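You operate a simulated robot arm through the tools that you are given. There is no shell and no other tool.

You run a simulated robot arm. Do the job below in one go: nothing can be reset, and whatever is moved stays where it is left.

Task
Blend the jug of cloudy oil into the stirring pot and pour a mixed sample.
Fine: empty the jug with green grip into the pot, stir till nothing lies settled, rod back in its stand, beaker to its blue ring, pot back. Set down upright: oil jug with green grip, stirring rod, stirring pot.

The check looks at the end state, three seconds after you hand in, the way a careful person would. Anything else that was tipped, shoved, dropped, spilled or broken makes it a failure.

Robot
A 6-joint arm with a two-finger gripper, fixed in place. Base frame: the origin is on the floor under the middle of its stand, x ahead of it, y to its left, z up; the work surface is at about z = 80. Units: cm, degrees, N and s.
It reaches about 157.2 cm from its shoulder. Its first joint turns from -166.0 to 166.0 degrees. Payload 2.45 kg.
Tool frame: the origin (TCP) lies between the finger pads and is the grasp point; the fingertips stand 2 cm ahead of it; z points along the fingers, y is the line along which they close. The gripper opens to 14 cm; its body begins 16.8 cm behind the TCP.
Orientation is that of the tool frame in the base frame, as a unit quaternion [x, y, z, w]. With the fingers straight down and closing along the base's y, the tool's x points along the base's -x, its y along +y and its z along -z.

Tools
- The arm moves only by the tool drive_tool. Its argument "rows" is a list of rows, each an object (a shift or turn left out is 0, a gripper value left out holds the last) with "travel": the shift along the tool's x, y, z in units of 200 mm (1.0 is 200 mm), a list of three; "rot": the turn, a rotation vector about the tool's x, y, z in units of 60 degrees (1.0 is 60 degrees), a list of three; "fingers": the gripper command, from -1 (fully open) to 1 (shut), values between in proportion. In form: [{"travel": [dx, dy, dz], "rot": [rx, ry, rz], "fingers": fingers}, ...]. A call has 1 to 20 rows; each row is the pose to reach, as a shift and turn from the pose commanded when the call began, along the tool's axes at that moment. A call with a number of a shift or a turn outside -1 to 1 is refused whole. A row lasts 0.2 s, in which the tool goes at most 5 cm and 8.6 degrees; a call with a longer step from one row to the next is refused whole, and so is a gripper value outside its range. Where a pose cannot be reached the arm comes as near as it can. A force on the tool above 40 N (or 10 N above the force at the start of the call, whichever is more), or a blocked arm, ends the call early, and 0.2 s more pass. Each finger travels about 4.5 cm/s and halts on what it meets, pressing with about 36 N; the grip force reading is that of the motor and also rises with nothing between the fingers. The clock runs only during rows and for 0.2 s after the last one: add rows that repeat a pose to give the fingers time. The reply holds the time, the measured pose of the TCP, the force on the tool along the base axes, the opening and the grip force, in the units named above and with some noise, with the torque about the TCP (base axes, N m) and any sound that the robot's microphone picked up, and new pictures: "pictures" is both (left out), scene, wrist or none.
- Cameras (640 x 400 px; columns grow to the right, rows downward): "scene" is fixed at [40.04, -49.79, 159.21]; the picture's right is [0.87, -0.49, 0.00], its down [-0.22, -0.40, -0.89] and it looks along [0.43, 0.78, -0.46] (base axes); focal length 333 px, centre (320, 200). "wrist" rides on the gripper at [7.8, 1.1, -20.9] in the tool frame; the picture's right is [-0.14, 0.99, 0.00], its down [-0.92, -0.13, -0.37] and it looks along [-0.37, -0.05, 0.93] (tool axes); focal length 280 px, centre (320, 200).
- probe_pixels(camera, pixels): for up to 12 pixels [column, row] of the newest picture of that camera ("zoom" is the newest enlarged one), the place [x, y, z] in the base frame of the surface seen there, good to about 0.2 cm, but the place of the scene camera against the robot may be out by one fixed shift of up to 1.2 cm in any direction. No time passes.
- enlarge(camera, box): a new picture of the part [left, top, right, bottom] of that camera's present view, enlarged. No time passes.
- finish_job(): hands the job in; it is judged then, once.

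Open the gripper and draw the arm clear of the work before you hand the job in, unless the task says otherwise.

The tools are called by a JSON object that holds its "api" and its "payload". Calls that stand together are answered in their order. drive_tool: Moves the arm, as the interface text tells. Its arguments: {"type":"object","properties":{"rows":{"type":"array"},"pictures":{"type":"string","enum":["both","scene","wrist","none"]}},"required":["rows"]} The other tools are called the same way: probe_pixels (camera, pixels) gives the place of the surface under pixels of a picture; enlarge (camera, box) takes an enlarged picture of a part of a camera's view; finish_job () hands the job in.

At the start:

```text
time_s: 0.0
position: [47.85, 55.97, 122.35]
orientation: [0.0, 1.0, 0.0, 0.0]
force: [0.4, 0.4, -0.6]
moment: [0.01, -0.02, 0.03]
finger_gap: 14.0
gripper_force: 0.0
```

scene: 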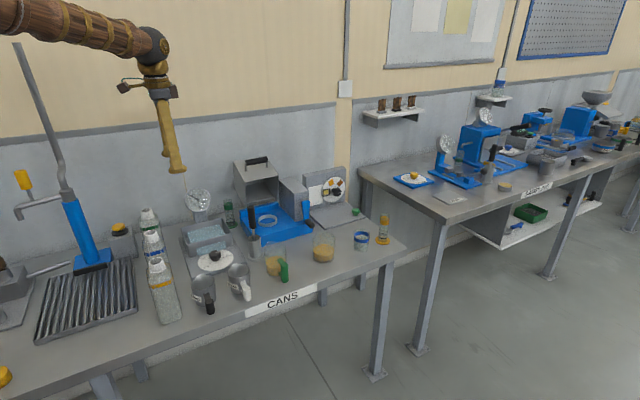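
wrist: 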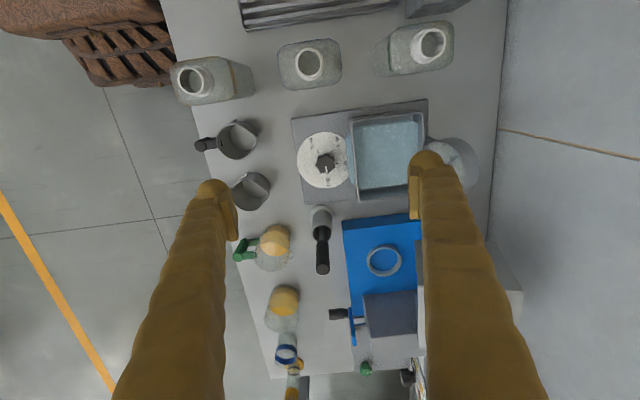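

The scene picture shows a table "CANS" with a green-gripped jug at about (275,265), a pot-like vessel at (323,248), a cup with blue ring at (362,240) and a rod in a yellow stand at (384,230). I'll enlarge these regions before moving.

{"api": "enlarge", "payload": {"camera": "scene", "box": [240, 190, 420, 302]}}

{"api": "enlarge", "payload": {"camera": "wrist", "box": [180, 200, 440, 400]}}

```text
3.56 times, centred on (330, 246) of scene
```

zoom: 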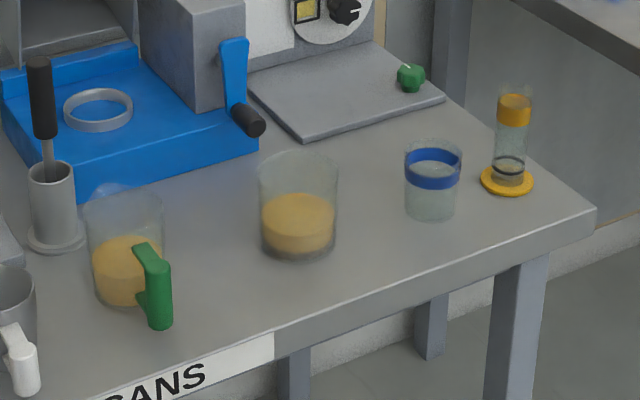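

```text
2.00 times, centred on (310, 300) of wrist
```

zoom: 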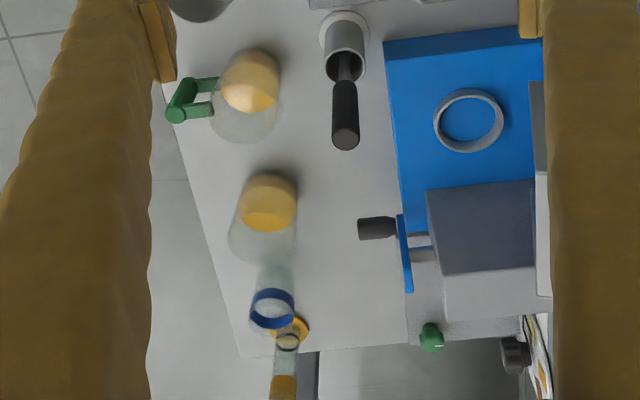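

The zoom shows the jug with a green grip, a handleless glass pot holding oil, a beaker with a blue band, and a black-handled rod in a grey stand. I'll probe their places in both cameras to find sizes and the fixed scene shift.

{"api": "probe_pixels", "payload": {"camera": "wrist", "pixels": [[245, 249], [262, 240], [275, 240], [272, 265], [284, 300], [281, 325], [286, 352], [323, 215], [322, 262], [320, 222], [300, 250], [310, 330]]}}

{"api": "enlarge", "payload": {"camera": "scene", "box": [240, 220, 340, 300]}}

```text
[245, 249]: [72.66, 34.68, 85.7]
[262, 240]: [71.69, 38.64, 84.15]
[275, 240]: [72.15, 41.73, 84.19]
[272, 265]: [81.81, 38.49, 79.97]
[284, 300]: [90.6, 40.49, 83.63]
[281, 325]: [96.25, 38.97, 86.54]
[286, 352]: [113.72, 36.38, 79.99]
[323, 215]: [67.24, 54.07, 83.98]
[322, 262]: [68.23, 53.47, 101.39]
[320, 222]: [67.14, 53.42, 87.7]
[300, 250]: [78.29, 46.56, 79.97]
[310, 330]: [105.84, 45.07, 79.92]
```

```text
5.00 times, centred on (290, 260) of scene
```

zoom: 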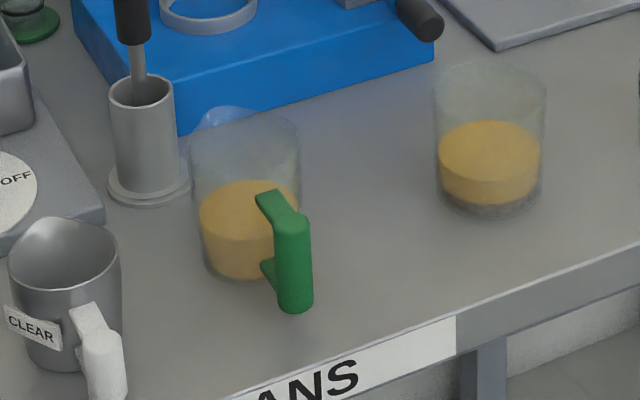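

The jug's spout seems to point away from its handle (zoom about (225,118)). I'll probe rim, handle and base points in this zoom.

{"api": "probe_pixels", "payload": {"camera": "zoom", "pixels": [[295, 228], [295, 260], [298, 298], [268, 200], [268, 270], [225, 118], [194, 150], [299, 140], [245, 200], [245, 274], [240, 170], [215, 112]]}}

{"api": "probe_pixels", "payload": {"camera": "wrist", "pixels": [[238, 250], [240, 256], [246, 243], [247, 259], [255, 241], [270, 271], [286, 250], [288, 240], [276, 228], [295, 330], [266, 325], [280, 333]]}}

```text
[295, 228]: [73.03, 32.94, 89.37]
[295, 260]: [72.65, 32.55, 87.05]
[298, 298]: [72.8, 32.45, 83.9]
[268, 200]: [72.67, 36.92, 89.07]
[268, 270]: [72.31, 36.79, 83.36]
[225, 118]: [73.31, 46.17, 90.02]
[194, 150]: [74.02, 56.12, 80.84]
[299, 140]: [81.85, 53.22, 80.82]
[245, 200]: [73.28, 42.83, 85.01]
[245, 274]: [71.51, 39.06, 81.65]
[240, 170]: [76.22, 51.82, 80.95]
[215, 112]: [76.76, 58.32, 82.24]
```

```text
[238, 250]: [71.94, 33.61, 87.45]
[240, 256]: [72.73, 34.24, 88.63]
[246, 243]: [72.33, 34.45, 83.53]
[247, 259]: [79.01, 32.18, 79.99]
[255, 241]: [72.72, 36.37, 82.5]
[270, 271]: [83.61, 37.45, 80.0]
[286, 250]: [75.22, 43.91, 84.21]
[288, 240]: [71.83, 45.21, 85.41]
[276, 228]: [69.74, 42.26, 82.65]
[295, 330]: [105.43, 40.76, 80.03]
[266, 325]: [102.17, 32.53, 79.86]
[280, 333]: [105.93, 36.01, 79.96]
```

Wrist probes put the table at z=80.0, while scene probes read about +0.85 higher, so the scene frame has that z shift. Next I'll probe the neighbouring jugs, the table edge and the stand from the wrist view to plan a safe approach.

{"api": "probe_pixels", "payload": {"camera": "wrist", "pixels": [[248, 178], [240, 195], [266, 192], [240, 140], [205, 145], [232, 290], [258, 370], [322, 210], [310, 213], [336, 213], [320, 272], [323, 240]]}}

{"api": "probe_pixels", "payload": {"camera": "scene", "pixels": [[315, 318], [240, 345], [248, 294], [240, 275], [204, 290], [211, 308], [384, 243], [400, 245], [362, 236], [362, 245], [323, 256], [323, 261]]}}

```text
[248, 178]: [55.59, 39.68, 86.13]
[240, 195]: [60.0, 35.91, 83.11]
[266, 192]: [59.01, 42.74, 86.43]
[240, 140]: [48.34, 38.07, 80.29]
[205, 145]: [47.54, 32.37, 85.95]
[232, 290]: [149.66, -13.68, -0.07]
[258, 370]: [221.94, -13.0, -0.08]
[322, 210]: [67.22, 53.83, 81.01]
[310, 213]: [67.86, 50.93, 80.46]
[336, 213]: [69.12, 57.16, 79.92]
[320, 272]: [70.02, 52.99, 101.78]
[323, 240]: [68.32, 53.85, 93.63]
```

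```text
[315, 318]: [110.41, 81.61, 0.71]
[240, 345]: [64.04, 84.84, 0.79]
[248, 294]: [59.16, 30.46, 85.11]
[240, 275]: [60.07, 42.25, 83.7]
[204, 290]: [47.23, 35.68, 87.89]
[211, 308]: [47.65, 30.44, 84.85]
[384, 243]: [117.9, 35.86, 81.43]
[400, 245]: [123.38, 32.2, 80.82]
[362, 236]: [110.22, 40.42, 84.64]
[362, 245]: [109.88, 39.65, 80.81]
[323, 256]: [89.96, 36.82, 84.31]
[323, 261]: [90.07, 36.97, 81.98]
```

The white-grip jug's handle is at about (59,30.5,85), roughly 13 cm from the green handle at (72.6,33.5,86), so a level approach along +y fits between. I'll start turning the tool toward level (fingers pointing +y, camera on top) while staying high.

{"api": "drive_tool", "payload": {"rows": [{"travel": [-0.0625, -0.125, 0], "rot": [-0.072, 0.072, 0.072], "fingers": -1}, {"travel": [-0.125, -0.25, 0], "rot": [-0.144, 0.144, 0.144]}, {"travel": [-0.1875, -0.375, 0], "rot": [-0.2165, 0.2165, 0.2165]}, {"travel": [-0.25, -0.5, 0], "rot": [-0.2885, 0.2885, 0.2885]}, {"travel": [-0.3125, -0.625, 0], "rot": [-0.361, 0.361, 0.361]}, {"travel": [-0.375, -0.75, 0], "rot": [-0.433, 0.433, 0.433]}, {"travel": [-0.4375, -0.875, 0], "rot": [-0.505, 0.505, 0.505]}, {"travel": [-0.5, -1.0, 0], "rot": [-0.5774, 0.5774, 0.5774]}], "pictures": "both"}}

{"api": "probe_pixels", "payload": {"camera": "scene", "pixels": [[280, 298], [250, 305], [300, 295], [330, 280]]}}

```text
time_s: 1.8
position: [57.66, 35.89, 122.29]
orientation: [0.288, 0.866, 0.289, -0.289]
force: [-0.3, -0.5, -0.1]
moment: [0.01, -0.02, -0.02]
finger_gap: 13.98
gripper_force: 0.1
```

scene: 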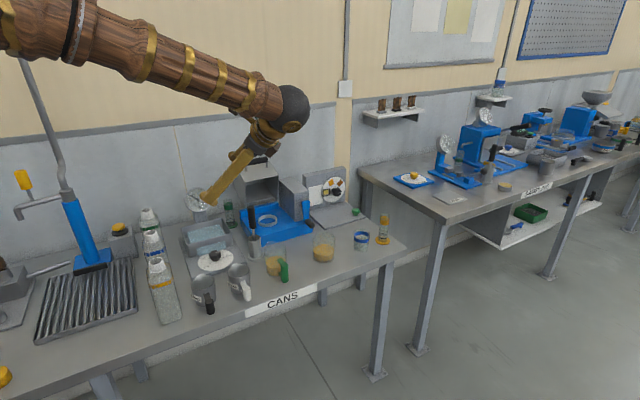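
wrist: 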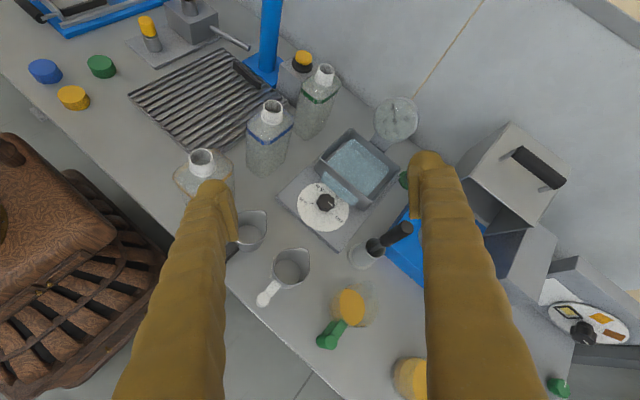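

```text
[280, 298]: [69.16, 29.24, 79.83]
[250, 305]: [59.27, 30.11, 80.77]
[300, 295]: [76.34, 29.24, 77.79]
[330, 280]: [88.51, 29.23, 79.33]
```

The arm followed well (now at (57.7,35.9,122.3)) and the wrist picture shows the green jug at (345,310). I'll finish the second half of the turn while backing off to about (69.7,13.9,122).

{"api": "drive_tool", "payload": {"rows": [{"travel": [-0.096, -0.042, -0.117], "rot": [-0.072, 0.072, 0.072], "fingers": -1}, {"travel": [-0.192, -0.083, -0.233], "rot": [-0.144, 0.144, 0.144]}, {"travel": [-0.288, -0.125, -0.35], "rot": [-0.2165, 0.2165, 0.2165]}, {"travel": [-0.384, -0.167, -0.467], "rot": [-0.2885, 0.2885, 0.2885]}, {"travel": [-0.479, -0.208, -0.583], "rot": [-0.361, 0.361, 0.361]}, {"travel": [-0.575, -0.25, -0.7], "rot": [-0.433, 0.433, 0.433]}, {"travel": [-0.671, -0.292, -0.817], "rot": [-0.505, 0.505, 0.505]}, {"travel": [-0.767, -0.333, -0.933], "rot": [-0.5774, 0.5774, 0.5774]}], "pictures": "both"}}

```text
time_s: 3.6
position: [69.89, 13.94, 122.28]
orientation: [-0.5, -0.5, -0.5, 0.501]
force: [-0.3, 0.1, 0.0]
moment: [-0.04, 0.01, -0.01]
finger_gap: 14.01
gripper_force: 0.1
```

scene: 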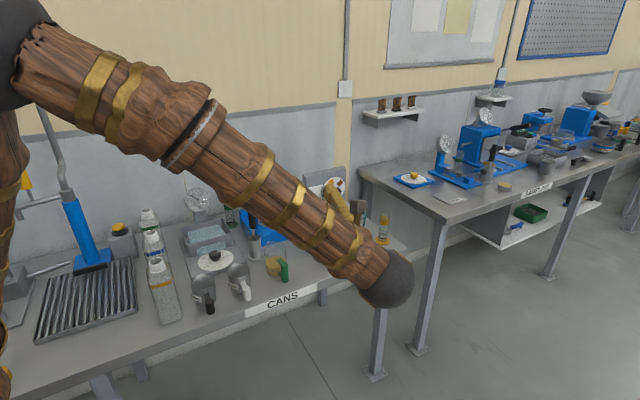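
wrist: 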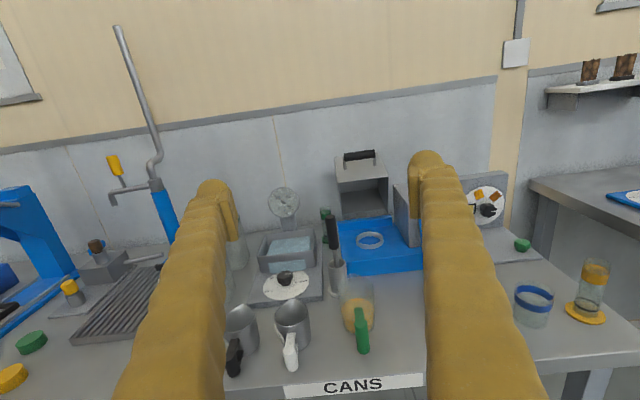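

The tool is now level (fingers +y, camera on top), and the wrist view shows the green-grip jug at (358,315). I'll enlarge it for details of the glass outlines.

{"api": "enlarge", "payload": {"camera": "wrist", "box": [300, 250, 428, 380]}}

{"api": "probe_pixels", "payload": {"camera": "wrist", "pixels": [[362, 315], [362, 335], [362, 350], [359, 310], [356, 330], [345, 320], [372, 320], [333, 250], [337, 280], [535, 305], [585, 318], [595, 270]]}}

```text
3.08 times, centred on (364, 315) of wrist
```

zoom: 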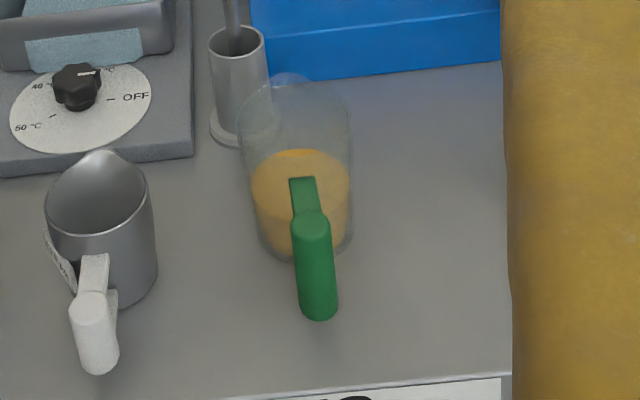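

```text
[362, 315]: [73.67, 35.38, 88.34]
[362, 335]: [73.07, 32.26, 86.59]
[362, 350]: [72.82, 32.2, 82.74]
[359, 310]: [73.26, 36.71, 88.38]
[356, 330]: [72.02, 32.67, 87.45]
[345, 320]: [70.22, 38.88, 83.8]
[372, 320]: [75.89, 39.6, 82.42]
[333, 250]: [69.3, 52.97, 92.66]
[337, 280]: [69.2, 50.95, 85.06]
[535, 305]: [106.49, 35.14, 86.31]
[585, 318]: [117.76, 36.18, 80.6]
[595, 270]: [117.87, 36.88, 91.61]
```

The jug's handle bar is near (72.9,33.1) spanning z≈82–88, and the rim is about z 90. Before grasping, I'll slide +x to view the pot and beaker clearly between the fingers.

{"api": "drive_tool", "payload": {"rows": [{"travel": [-0.05, 0.2, 0], "fingers": -1}, {"travel": [-0.1, 0.4, 0]}, {"travel": [-0.15, 0.6, 0]}, {"travel": [-0.2, 0.8, 0]}, {"travel": [-0.25, 1.0, 0]}], "pictures": "both"}}

{"api": "enlarge", "payload": {"camera": "wrist", "box": [220, 200, 430, 400]}}

```text
time_s: 4.8
position: [89.9, 14.11, 117.29]
orientation: [0.499, 0.501, 0.499, -0.5]
force: [0.4, -0.7, -0.4]
moment: [-0.05, -0.02, -0.02]
finger_gap: 14.01
gripper_force: 0.0
```

scene: 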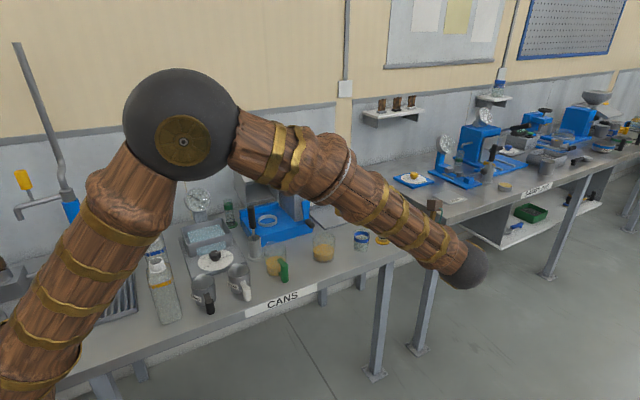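
wrist: 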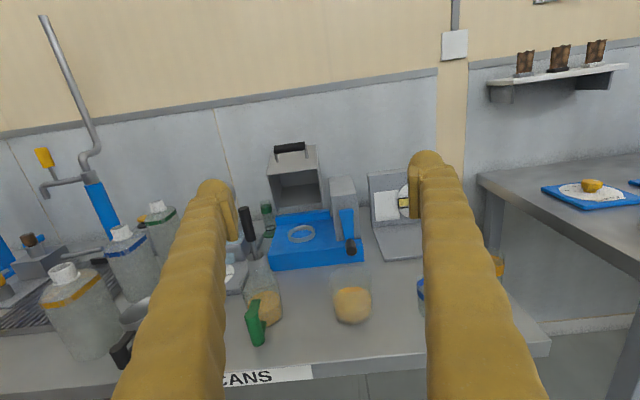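

```text
2.00 times, centred on (325, 300) of wrist
```

zoom: 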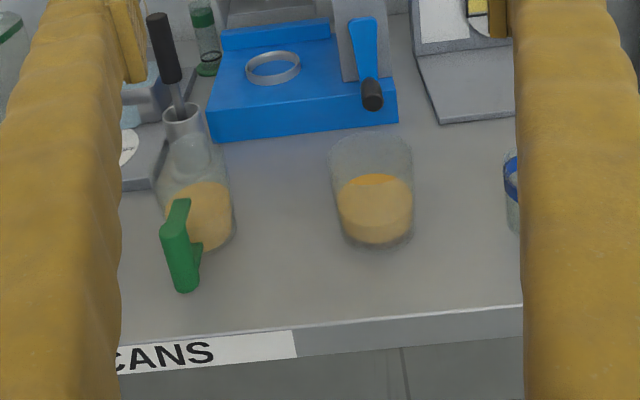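

The pot stands near (91.5,40.7) with its rim about z 89; zoom shows it at (371,150–245). I'll probe the oil's outer surface points in this zoom to fix its centre and radius.

{"api": "probe_pixels", "payload": {"camera": "zoom", "pixels": [[340, 205], [411, 205], [375, 215], [375, 240], [375, 178], [345, 190], [405, 190], [375, 195], [376, 246], [165, 215], [228, 205], [205, 240]]}}

{"api": "enlarge", "payload": {"camera": "wrist", "box": [310, 250, 400, 340]}}

```text
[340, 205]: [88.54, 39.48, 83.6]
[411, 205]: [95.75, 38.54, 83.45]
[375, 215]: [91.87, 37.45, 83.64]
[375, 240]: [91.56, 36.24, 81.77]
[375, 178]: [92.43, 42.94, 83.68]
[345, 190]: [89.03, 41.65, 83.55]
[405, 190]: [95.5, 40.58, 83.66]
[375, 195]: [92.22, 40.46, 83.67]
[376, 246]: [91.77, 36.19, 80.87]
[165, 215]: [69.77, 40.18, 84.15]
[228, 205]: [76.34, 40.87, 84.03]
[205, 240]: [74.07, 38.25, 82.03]
```

```text
4.44 times, centred on (355, 295) of wrist
```

zoom: 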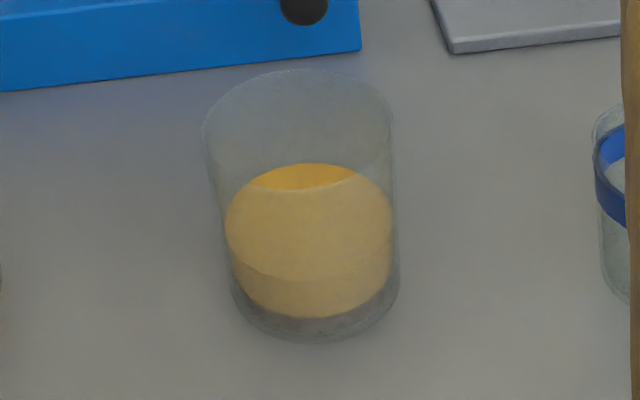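

The pot's oil surface reads z≈83.65, centre about (92.1,40.3), radius ≈4. Now I move back in front of the jug at (72.9,14), lower, with the fingers narrowing to about 5 cm.

{"api": "drive_tool", "payload": {"rows": [{"travel": [-0.125, -0.106, 0], "fingers": 0.28}, {"travel": [-0.25, -0.2125, 0]}, {"travel": [-0.375, -0.319, 0]}, {"travel": [-0.5, -0.425, 0]}, {"travel": [-0.625, -0.531, 0]}, {"travel": [-0.75, -0.6375, 0]}, {"travel": [-0.875, -0.744, 0]}, {"travel": [-1.0, -0.85, 0]}, {"travel": [-1.0, -0.85, 0]}], "pictures": "both"}}

{"api": "enlarge", "payload": {"camera": "wrist", "box": [250, 180, 410, 330]}}

```text
time_s: 6.8
position: [72.88, 13.82, 97.09]
orientation: [0.5, 0.5, 0.5, -0.5]
force: [-0.2, 0.1, 0.7]
moment: [0.01, 0.02, 0.01]
finger_gap: 5.03
gripper_force: 0.1
```

scene: 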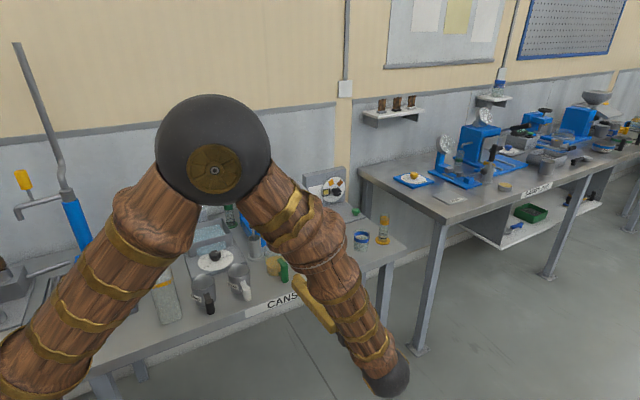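
wrist: 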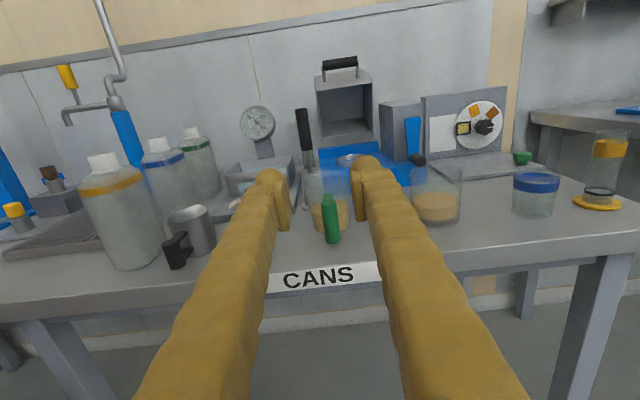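

```text
2.67 times, centred on (330, 255) of wrist
```

zoom: 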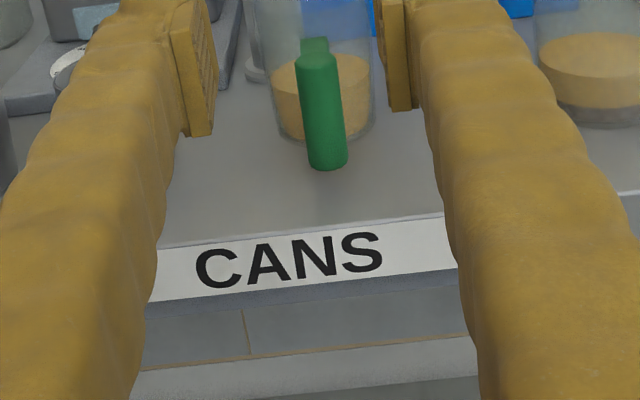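

The green handle now sits between the open pads at zoom (322,110). I'll probe it for its precise centre line and height.

{"api": "probe_pixels", "payload": {"camera": "zoom", "pixels": [[304, 100], [322, 100], [341, 100], [312, 155], [328, 155], [344, 155], [316, 55], [318, 42], [328, 168], [298, 110], [205, 100], [395, 80]]}}

```text
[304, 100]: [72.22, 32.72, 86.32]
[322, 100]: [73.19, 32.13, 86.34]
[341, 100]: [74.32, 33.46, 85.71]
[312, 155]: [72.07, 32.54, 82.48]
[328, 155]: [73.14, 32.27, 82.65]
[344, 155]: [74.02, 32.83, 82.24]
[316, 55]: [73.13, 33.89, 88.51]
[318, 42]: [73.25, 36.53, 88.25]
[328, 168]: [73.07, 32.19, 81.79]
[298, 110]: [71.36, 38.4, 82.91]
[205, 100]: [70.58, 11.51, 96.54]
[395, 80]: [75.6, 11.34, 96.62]
```

Handle centre is (73.15,33.15), z 81.6–88.5. I'll lower to z=85.4 in front of the table, then advance along +y and close on the bar.

{"api": "drive_tool", "payload": {"rows": [{"travel": [-0.2, 0.0135, 0], "fingers": 0.28}, {"travel": [-0.4, 0.0135, 0]}, {"travel": [-0.585, 0.0135, 0]}, {"travel": [-0.585, 0.0135, 0.2]}, {"travel": [-0.585, 0.0135, 0.4]}, {"travel": [-0.585, 0.0135, 0.55]}, {"travel": [-0.585, 0.0135, 0.7]}, {"travel": [-0.585, 0.0135, 0.8]}], "pictures": "both"}}

```text
time_s: 8.6
position: [73.16, 30.03, 85.64]
orientation: [0.499, 0.501, 0.5, -0.5]
force: [-0.1, 0.6, 0.0]
moment: [-0.01, 0.01, 0.03]
finger_gap: 5.05
gripper_force: 0.0
```

scene: 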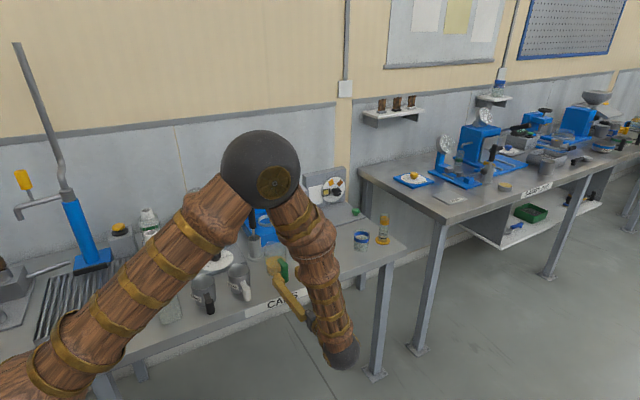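
wrist: 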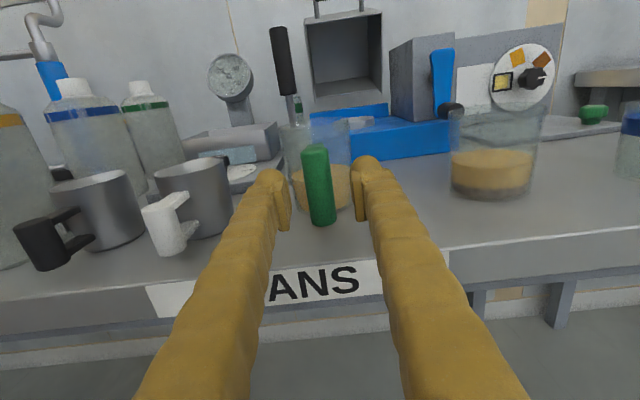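

Handle is centred between the pads at (320,185). I'll advance the last 3.3 cm and close.

{"api": "drive_tool", "payload": {"rows": [{"travel": [-0.005, 0, 0.06], "fingers": 0.28}, {"travel": [-0.01, 0, 0.12]}, {"travel": [-0.01, 0, 0.165]}, {"travel": [-0.01, 0, 0.165]}, {"travel": [-0.01, 0, 0.165], "fingers": 1}, {"travel": [-0.01, 0, 0.165], "fingers": 1}, {"travel": [-0.01, 0, 0.165], "fingers": 1}, {"travel": [-0.01, 0, 0.165], "fingers": 1}, {"travel": [-0.01, 0, 0.165], "fingers": 1}], "pictures": "both"}}

```text
time_s: 10.6
position: [73.32, 33.27, 85.38]
orientation: [0.5, 0.5, 0.5, -0.5]
force: [0.2, 0.1, -0.2]
moment: [0.01, 0.03, 0.03]
finger_gap: 2.11
gripper_force: 35.9
```

scene: 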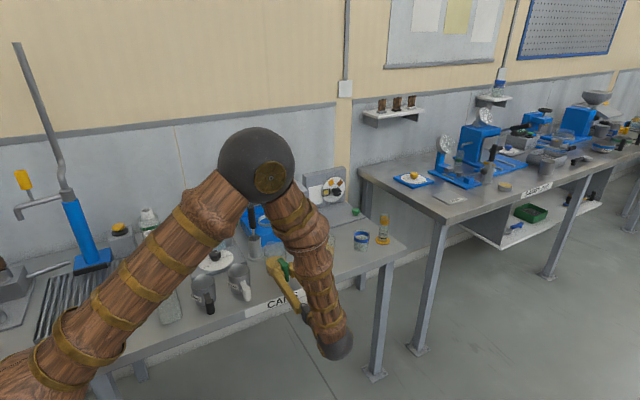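
wrist: 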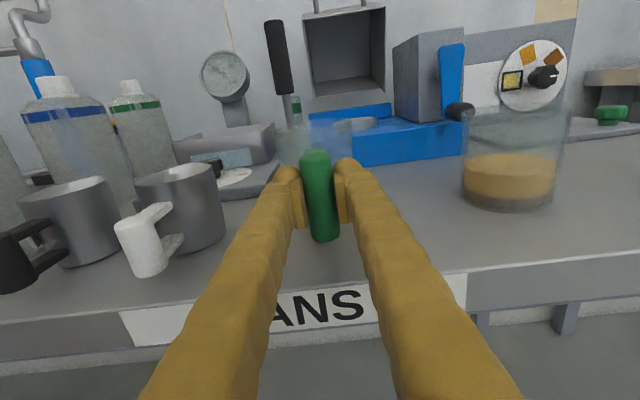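

The gap is 2.11 cm at 35.9 N, so the handle is held. I'll lift gently a few centimetres and check the weight and that the jug stays level.

{"api": "drive_tool", "payload": {"rows": [{"travel": [0.02, 0, 0], "fingers": 1}, {"travel": [0.05, 0, 0]}, {"travel": [0.1, 0, 0]}, {"travel": [0.15, 0, 0]}, {"travel": [0.2, 0, 0]}, {"travel": [0.25, 0, 0]}, {"travel": [0.25, 0, 0]}], "pictures": "both"}}

```text
time_s: 12.2
position: [73.18, 33.29, 90.39]
orientation: [0.499, 0.5, 0.5, -0.5]
force: [0.4, -1.2, -3.6]
moment: [-0.08, 0.02, 0.0]
finger_gap: 1.92
gripper_force: 36.4
```

scene: 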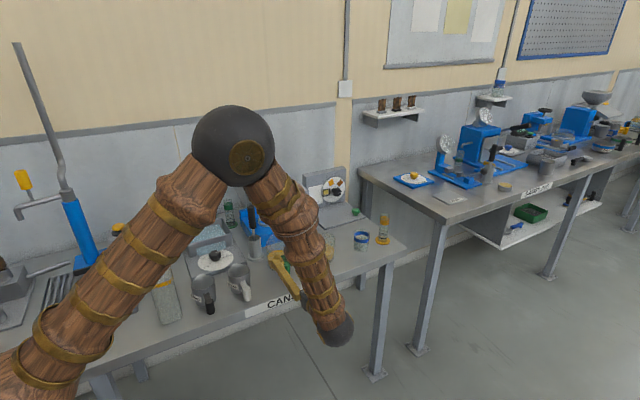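
wrist: 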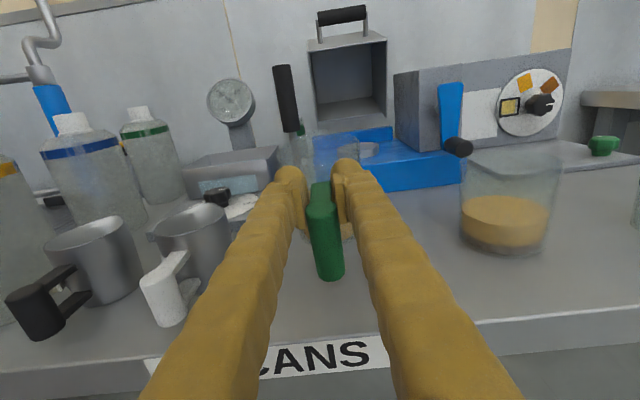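

The handle now looks different in the picture (top at (320,185), bottom at (330,275)), so the jug may have swung in the grip. I'll enlarge to check at once.

{"api": "enlarge", "payload": {"camera": "wrist", "box": [230, 110, 430, 300]}}

{"api": "probe_pixels", "payload": {"camera": "wrist", "pixels": [[320, 195], [322, 210], [328, 230], [330, 250], [330, 270], [320, 186], [345, 225], [308, 235]]}}

{"api": "enlarge", "payload": {"camera": "scene", "box": [240, 210, 360, 310]}}

```text
2.11 times, centred on (330, 205) of wrist
```

zoom: 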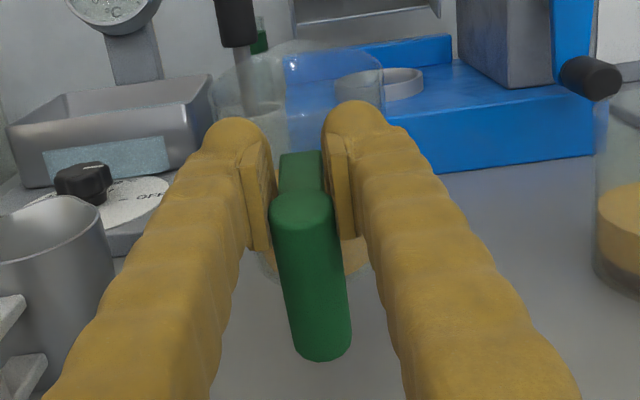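

```text
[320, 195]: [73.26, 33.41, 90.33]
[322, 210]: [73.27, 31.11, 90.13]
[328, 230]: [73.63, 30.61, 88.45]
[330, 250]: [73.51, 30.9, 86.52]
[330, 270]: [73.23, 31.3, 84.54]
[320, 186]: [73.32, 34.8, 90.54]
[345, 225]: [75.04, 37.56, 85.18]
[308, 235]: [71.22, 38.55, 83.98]
```

```text
4.00 times, centred on (300, 260) of scene
```

zoom: 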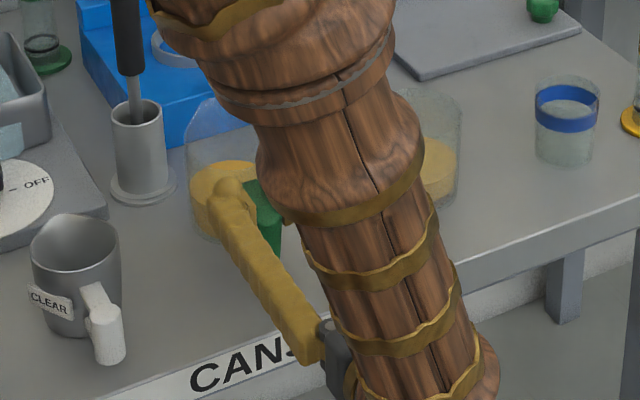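

Probes show the handle has slipped down about 3 cm in the grip and leans a little (its top face rises toward +y). I'll look closer with the scene camera before doing anything more.

{"api": "enlarge", "payload": {"camera": "scene", "box": [275, 225, 325, 275]}}

{"api": "probe_pixels", "payload": {"camera": "scene", "pixels": [[292, 255], [300, 252], [290, 265], [294, 245], [306, 262], [308, 270]]}}

```text
8.00 times, centred on (300, 250) of scene
```

zoom: 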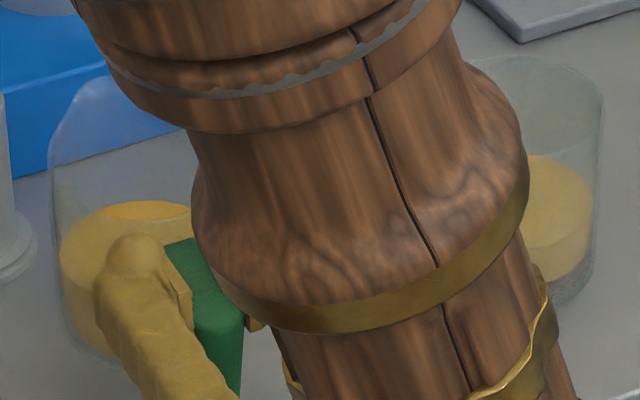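

```text
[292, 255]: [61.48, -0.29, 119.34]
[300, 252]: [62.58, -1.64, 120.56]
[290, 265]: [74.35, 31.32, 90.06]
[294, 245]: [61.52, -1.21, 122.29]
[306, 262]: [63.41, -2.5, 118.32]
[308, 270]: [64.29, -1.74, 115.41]
```

The jug slid in the finger grip and hangs about 2 cm clear, leaning slightly back, so the handle hold isn't trustworthy. I'll lower it slowly until it rests on the table and watch the force.

{"api": "drive_tool", "payload": {"rows": [{"travel": [-0.02, 0, 0], "fingers": 1}, {"travel": [-0.04, 0, 0]}, {"travel": [-0.06, 0, 0]}, {"travel": [-0.08, 0, 0]}, {"travel": [-0.08, 0, 0]}], "pictures": "wrist"}}

{"api": "probe_pixels", "payload": {"camera": "wrist", "pixels": [[320, 195], [322, 210], [328, 230], [330, 250], [330, 270], [320, 186]]}}

```text
time_s: 13.4
position: [73.03, 33.16, 88.81]
orientation: [0.5, 0.5, 0.5, -0.5]
force: [-0.3, 0.4, -2.7]
moment: [-0.11, 0.0, 0.01]
finger_gap: 1.92
gripper_force: 35.8
```

wrist: 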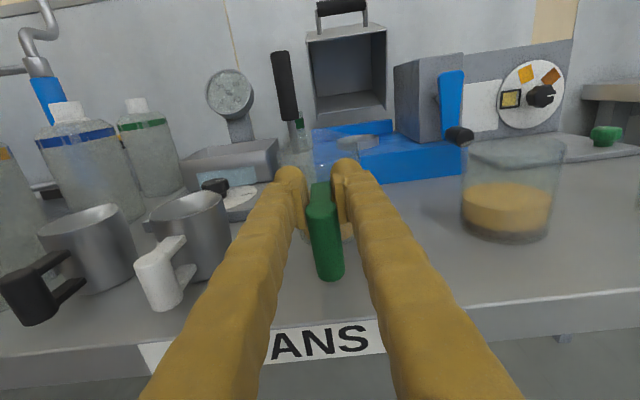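

```text
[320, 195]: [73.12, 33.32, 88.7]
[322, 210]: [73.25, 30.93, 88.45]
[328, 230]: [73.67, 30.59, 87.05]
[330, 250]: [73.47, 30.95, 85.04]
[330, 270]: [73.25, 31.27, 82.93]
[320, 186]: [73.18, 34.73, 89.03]
```

The handle moves rigidly with the tool now; it reads about 3 N and has roughly 0.5 cm left to the table. I'll lower in tiny steps to touch down.

{"api": "drive_tool", "payload": {"rows": [{"travel": [-0.01, 0, 0], "fingers": 1}, {"travel": [-0.02, 0, 0]}, {"travel": [-0.03, 0, 0]}, {"travel": [-0.03, 0, 0]}], "pictures": "wrist"}}

{"api": "probe_pixels", "payload": {"camera": "wrist", "pixels": [[320, 195], [322, 210], [328, 230], [330, 250], [330, 270], [320, 186]]}}

```text
time_s: 14.4
position: [73.17, 33.28, 88.2]
orientation: [0.499, 0.501, 0.5, -0.5]
force: [0.0, 0.0, -2.4]
moment: [-0.1, -0.01, -0.01]
finger_gap: 1.9
gripper_force: 35.9
```

wrist: 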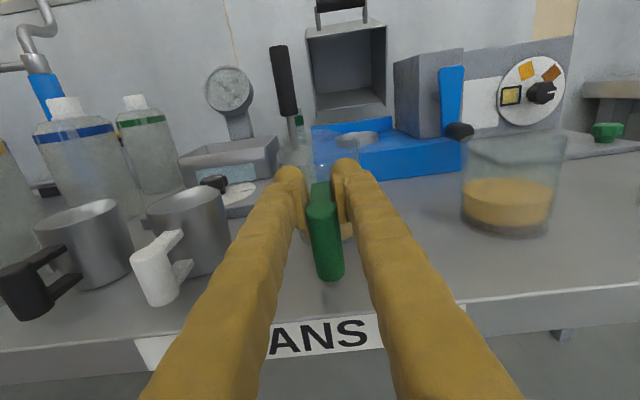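

```text
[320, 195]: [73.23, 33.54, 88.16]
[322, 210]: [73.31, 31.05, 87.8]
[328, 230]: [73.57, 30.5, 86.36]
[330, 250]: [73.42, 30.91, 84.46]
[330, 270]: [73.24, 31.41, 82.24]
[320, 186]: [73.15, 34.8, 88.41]
```

The jug's handle leans about 10° back (top face 87.8→88.41 over 3.75 cm). I'll raise 1 cm and pitch the tool 10° nose-down to level the jug before touching down.

{"api": "drive_tool", "payload": {"rows": [{"travel": [0.025, 0, 0], "fingers": 1}, {"travel": [0.05, 0, 0], "rot": [0, -0.04, 0]}, {"travel": [0.05, 0, 0], "rot": [0, -0.08, 0]}, {"travel": [0.05, 0, 0], "rot": [0, -0.12, 0]}, {"travel": [0.05, 0, 0], "rot": [0, -0.1667, 0]}, {"travel": [0.05, 0, 0], "rot": [0, -0.1667, 0]}], "pictures": "both"}}

{"api": "probe_pixels", "payload": {"camera": "wrist", "pixels": [[320, 195], [322, 210], [328, 230], [330, 250], [330, 270], [320, 186]]}}

{"api": "enlarge", "payload": {"camera": "wrist", "box": [230, 110, 430, 300]}}

```text
time_s: 15.8
position: [73.11, 33.31, 89.12]
orientation: [0.541, 0.542, 0.454, -0.455]
force: [0.2, 0.3, -2.2]
moment: [-0.1, 0.06, 0.04]
finger_gap: 1.91
gripper_force: 36.0
```

scene: 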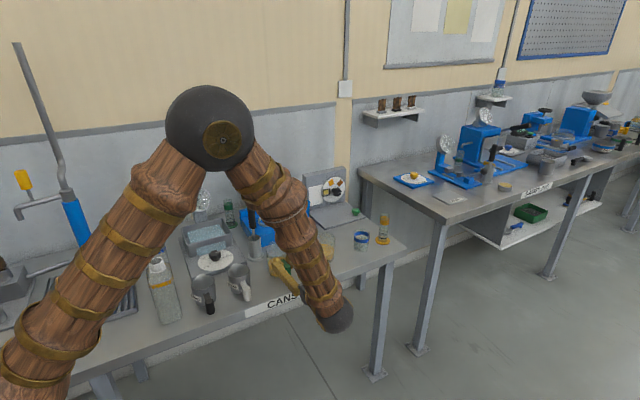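
wrist: 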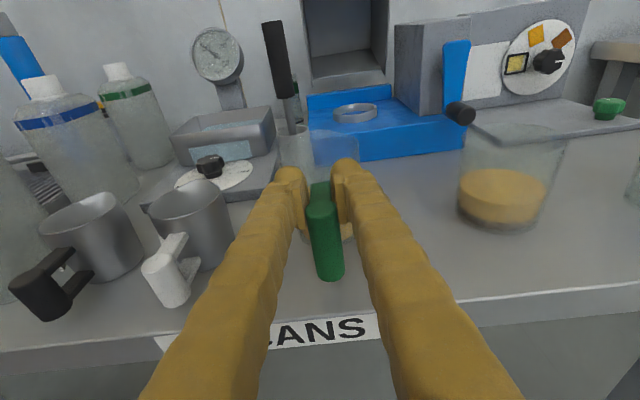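

```text
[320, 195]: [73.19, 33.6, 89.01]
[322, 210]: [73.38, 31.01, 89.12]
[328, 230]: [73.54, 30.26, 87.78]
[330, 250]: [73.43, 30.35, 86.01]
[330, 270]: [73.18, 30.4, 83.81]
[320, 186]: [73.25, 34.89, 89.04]
```

```text
2.11 times, centred on (330, 205) of wrist
```

zoom: 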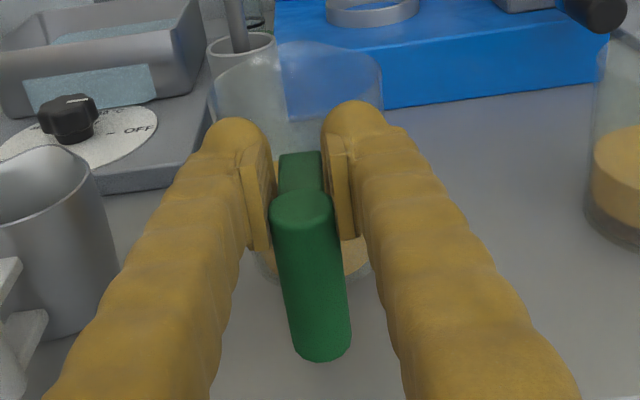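

The jug is level again (handle top z≈89.05, so about 0.55 cm above rest). I'll set it down, open a little, and look before re-gripping lower on the flat top bar.

{"api": "drive_tool", "payload": {"rows": [{"travel": [-0.01, 0, 0.0018], "fingers": 1}, {"travel": [-0.02, 0, 0.0035]}, {"travel": [-0.028, 0, 0.005]}, {"travel": [-0.028, 0, 0.005]}, {"travel": [-0.028, 0, 0.005], "fingers": 0.43}, {"travel": [-0.028, 0, 0.005], "fingers": 0.43}, {"travel": [-0.028, 0, 0.005], "fingers": 0.43}], "pictures": "both"}}

{"api": "enlarge", "payload": {"camera": "wrist", "box": [230, 110, 430, 300]}}

```text
time_s: 17.4
position: [73.15, 33.31, 88.72]
orientation: [0.542, 0.542, 0.455, -0.454]
force: [0.9, -0.5, 0.4]
moment: [-0.02, 0.0, -0.02]
finger_gap: 4.01
gripper_force: 0.1
```

scene: 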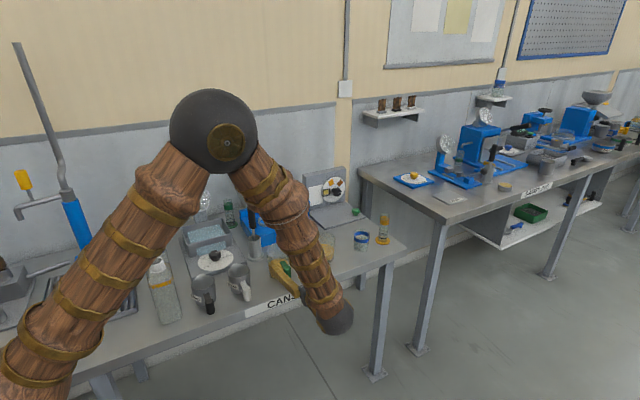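
wrist: 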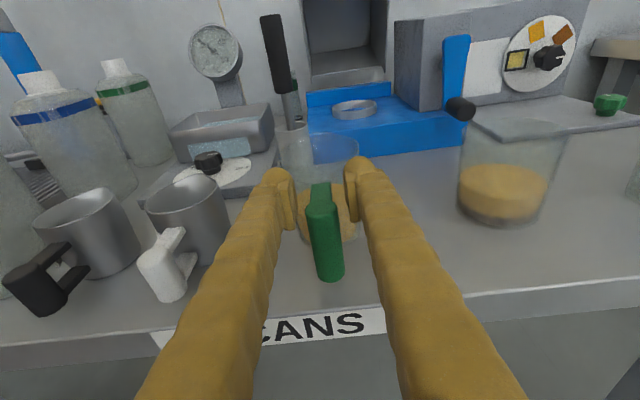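

```text
2.11 times, centred on (330, 205) of wrist
```

zoom: 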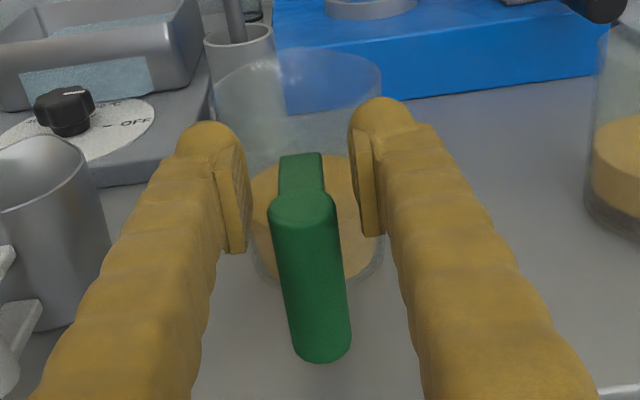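

The jug rests upright again and nothing is spilled. I'd rather hold the jug by its 7.8 cm body, so I'll probe the oil outline, the rim and the white jug's nearest edge to check finger clearance.

{"api": "probe_pixels", "payload": {"camera": "zoom", "pixels": [[262, 190], [350, 190], [255, 220], [355, 250], [265, 265], [330, 165], [108, 230], [105, 160], [265, 170], [345, 165], [372, 262], [310, 375]]}}

```text
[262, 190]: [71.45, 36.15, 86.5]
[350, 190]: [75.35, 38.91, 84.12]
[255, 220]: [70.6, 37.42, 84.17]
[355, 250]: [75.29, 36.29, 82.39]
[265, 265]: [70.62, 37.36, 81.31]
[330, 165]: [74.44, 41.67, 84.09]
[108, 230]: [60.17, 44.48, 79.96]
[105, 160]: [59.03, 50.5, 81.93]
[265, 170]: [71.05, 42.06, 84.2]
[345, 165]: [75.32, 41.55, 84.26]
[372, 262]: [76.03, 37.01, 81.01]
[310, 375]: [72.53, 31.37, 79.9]
```

Jug body centre is about (73.0,39.2) and the white jug's edge is near x≈61, leaving room. I'll open to 10 cm in place, level the tool, then advance around the body at z=85.5.

{"api": "drive_tool", "payload": {"rows": [{"travel": [0, 0, 0], "fingers": -0.43}, {"travel": [0, 0, 0]}, {"travel": [0, 0, 0]}, {"travel": [0, 0, 0]}, {"travel": [-0.02, -0.003, 0.06], "rot": [0, 0.04, 0]}, {"travel": [-0.045, -0.005, 0.12], "rot": [0, 0.08, 0]}, {"travel": [-0.07, -0.005, 0.18], "rot": [0, 0.12, 0]}, {"travel": [-0.09, -0.005, 0.25], "rot": [0, 0.1667, 0]}, {"travel": [-0.107, -0.005, 0.317], "rot": [0, 0.1667, 0]}, {"travel": [-0.107, -0.005, 0.317], "rot": [0, 0.1667, 0]}], "pictures": "both"}}

{"api": "enlarge", "payload": {"camera": "wrist", "box": [210, 110, 430, 300]}}

```text
time_s: 19.6
position: [72.9, 39.32, 85.53]
orientation: [-0.5, -0.5, -0.5, 0.5]
force: [0.3, 0.7, -0.4]
moment: [-0.01, 0.01, 0.0]
finger_gap: 10.01
gripper_force: 0.0
```

scene: 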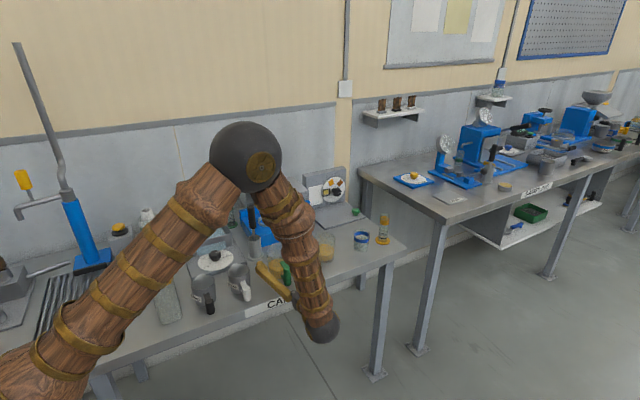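
wrist: 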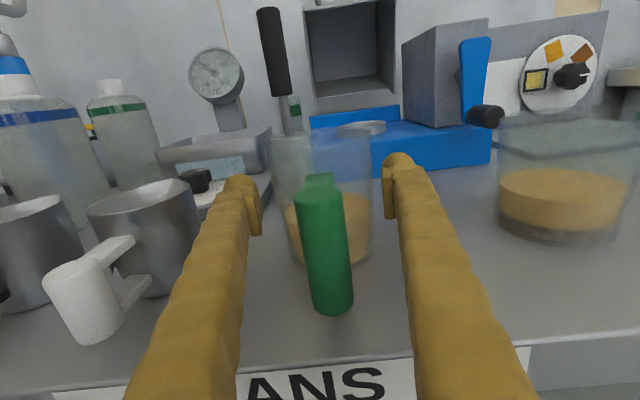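

```text
2.11 times, centred on (320, 205) of wrist
```

zoom: 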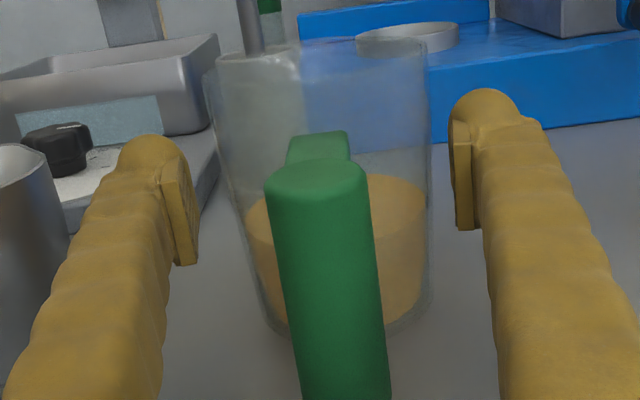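

The jug sits slightly toward the right finger (gaps about 55 px left vs 28 px right in the zoom). I'll shift +0.45 cm in x and close on the body.

{"api": "drive_tool", "payload": {"rows": [{"travel": [0, 0.0225, 0], "fingers": -0.43}, {"travel": [0, 0.0225, 0], "fingers": -0.2}, {"travel": [0, 0.0225, 0], "fingers": 0}, {"travel": [0, 0.0225, 0], "fingers": 1}, {"travel": [0, 0.0225, 0], "fingers": 1}, {"travel": [0, 0.0225, 0], "fingers": 1}], "pictures": "wrist"}}

{"api": "enlarge", "payload": {"camera": "wrist", "box": [210, 110, 430, 300]}}

```text
time_s: 21.0
position: [73.38, 39.13, 85.54]
orientation: [-0.499, -0.501, -0.499, 0.501]
force: [0.4, -0.1, 0.3]
moment: [0.02, -0.08, -0.01]
finger_gap: 7.87
gripper_force: 35.9
```

wrist: 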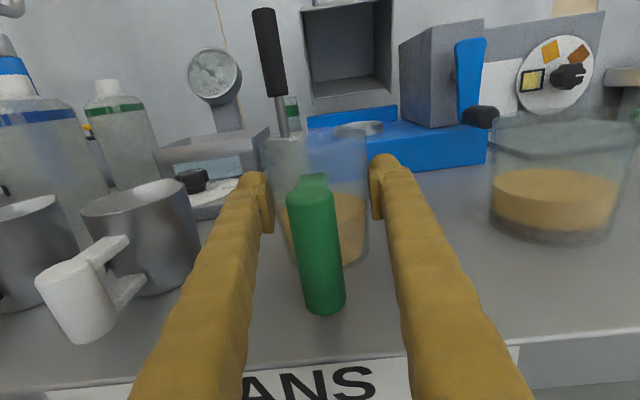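

```text
2.11 times, centred on (320, 205) of wrist
```

zoom: 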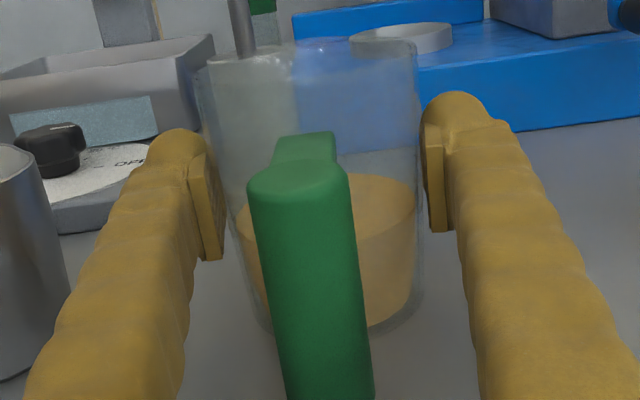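

Gap 7.87 cm at 35.9 N: the body is held. I'll lift very gently 2 cm and check for slip.

{"api": "drive_tool", "payload": {"rows": [{"travel": [0.01, 0, 0], "fingers": 1}, {"travel": [0.025, 0, 0]}, {"travel": [0.05, 0, 0]}, {"travel": [0.075, 0, 0]}, {"travel": [0.1, 0, 0]}, {"travel": [0.1, 0, 0]}], "pictures": "both"}}

{"api": "enlarge", "payload": {"camera": "wrist", "box": [210, 110, 430, 300]}}

```text
time_s: 22.4
position: [73.48, 39.2, 87.57]
orientation: [-0.5, -0.5, -0.5, 0.501]
force: [-0.1, 0.2, -2.9]
moment: [0.08, 0.01, 0.01]
finger_gap: 7.86
gripper_force: 36.3
```

scene: 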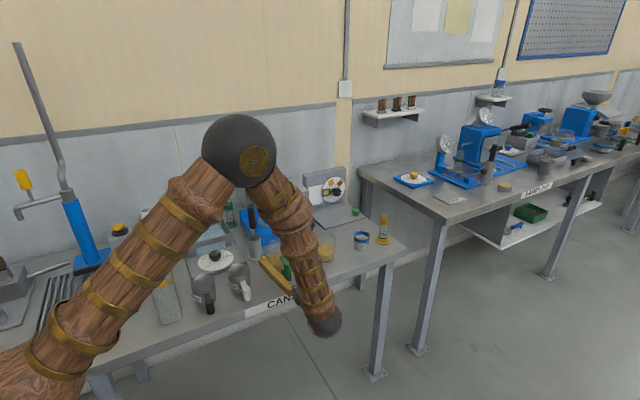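
wrist: 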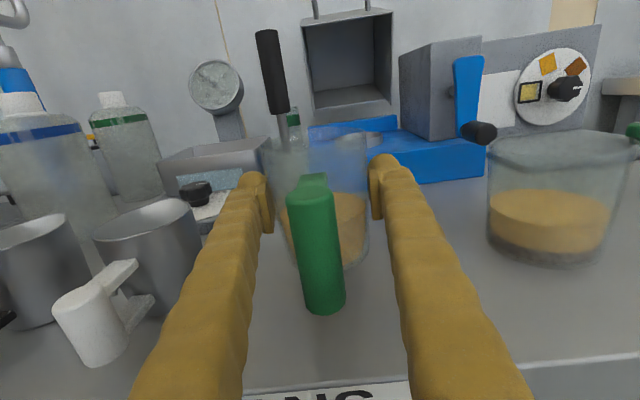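

```text
2.11 times, centred on (320, 205) of wrist
```

zoom: 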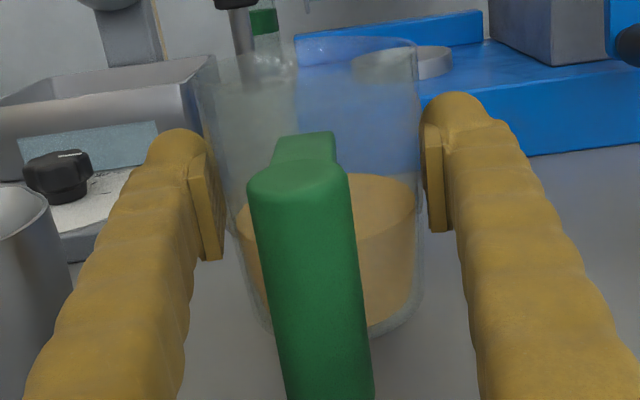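

The jug lifts cleanly with no slip (2.9 N, gap steady). I'll raise it to z≈97, draw back to y≈33.5 and carry it over to x≈92 beside the pot, at gentle speed.

{"api": "drive_tool", "payload": {"rows": [{"travel": [0.04, 0, 0], "fingers": 1}, {"travel": [0.12, 0, -0.03]}, {"travel": [0.22, 0, -0.08]}, {"travel": [0.32, 0, -0.15]}, {"travel": [0.42, 0, -0.22]}, {"travel": [0.47, 0.03, -0.27]}, {"travel": [0.47, 0.1, -0.285]}, {"travel": [0.47, 0.2, -0.285]}, {"travel": [0.47, 0.31, -0.285]}, {"travel": [0.47, 0.42, -0.285]}, {"travel": [0.47, 0.53, -0.285]}, {"travel": [0.47, 0.64, -0.285]}, {"travel": [0.47, 0.75, -0.285]}, {"travel": [0.47, 0.84, -0.285]}, {"travel": [0.47, 0.9, -0.285]}, {"travel": [0.47, 0.93, -0.285]}, {"travel": [0.47, 0.93, -0.285]}], "pictures": "both"}}

{"api": "enlarge", "payload": {"camera": "wrist", "box": [210, 110, 430, 300]}}

```text
time_s: 26.0
position: [92.01, 33.63, 96.81]
orientation: [-0.499, -0.501, -0.499, 0.501]
force: [0.0, -0.2, -2.3]
moment: [0.04, -0.02, -0.01]
finger_gap: 7.83
gripper_force: 35.8
```

scene: 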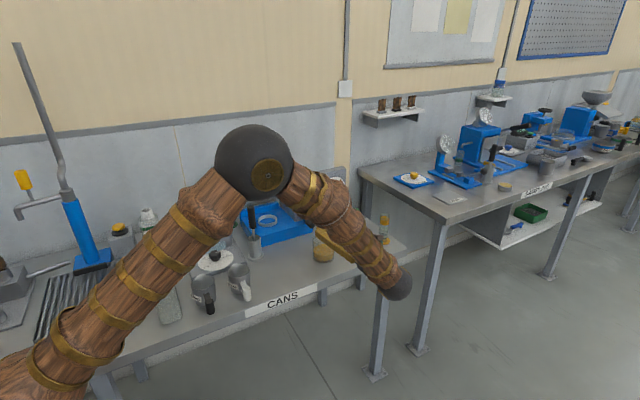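
wrist: 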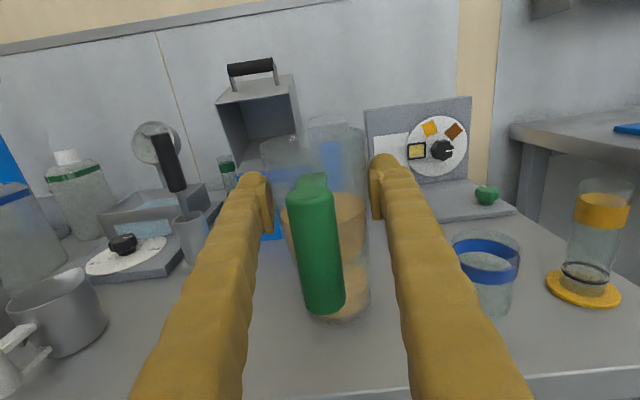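

```text
2.11 times, centred on (320, 205) of wrist
```

zoom: 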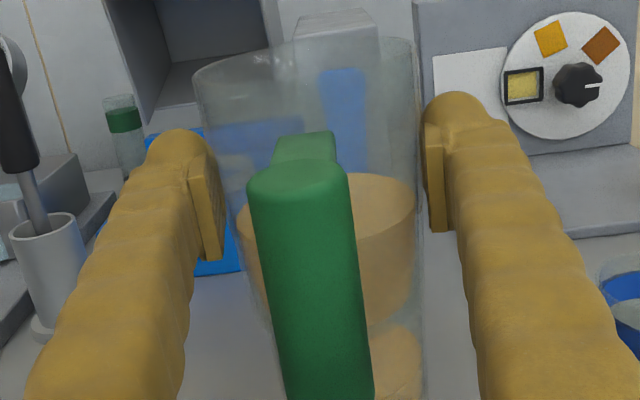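

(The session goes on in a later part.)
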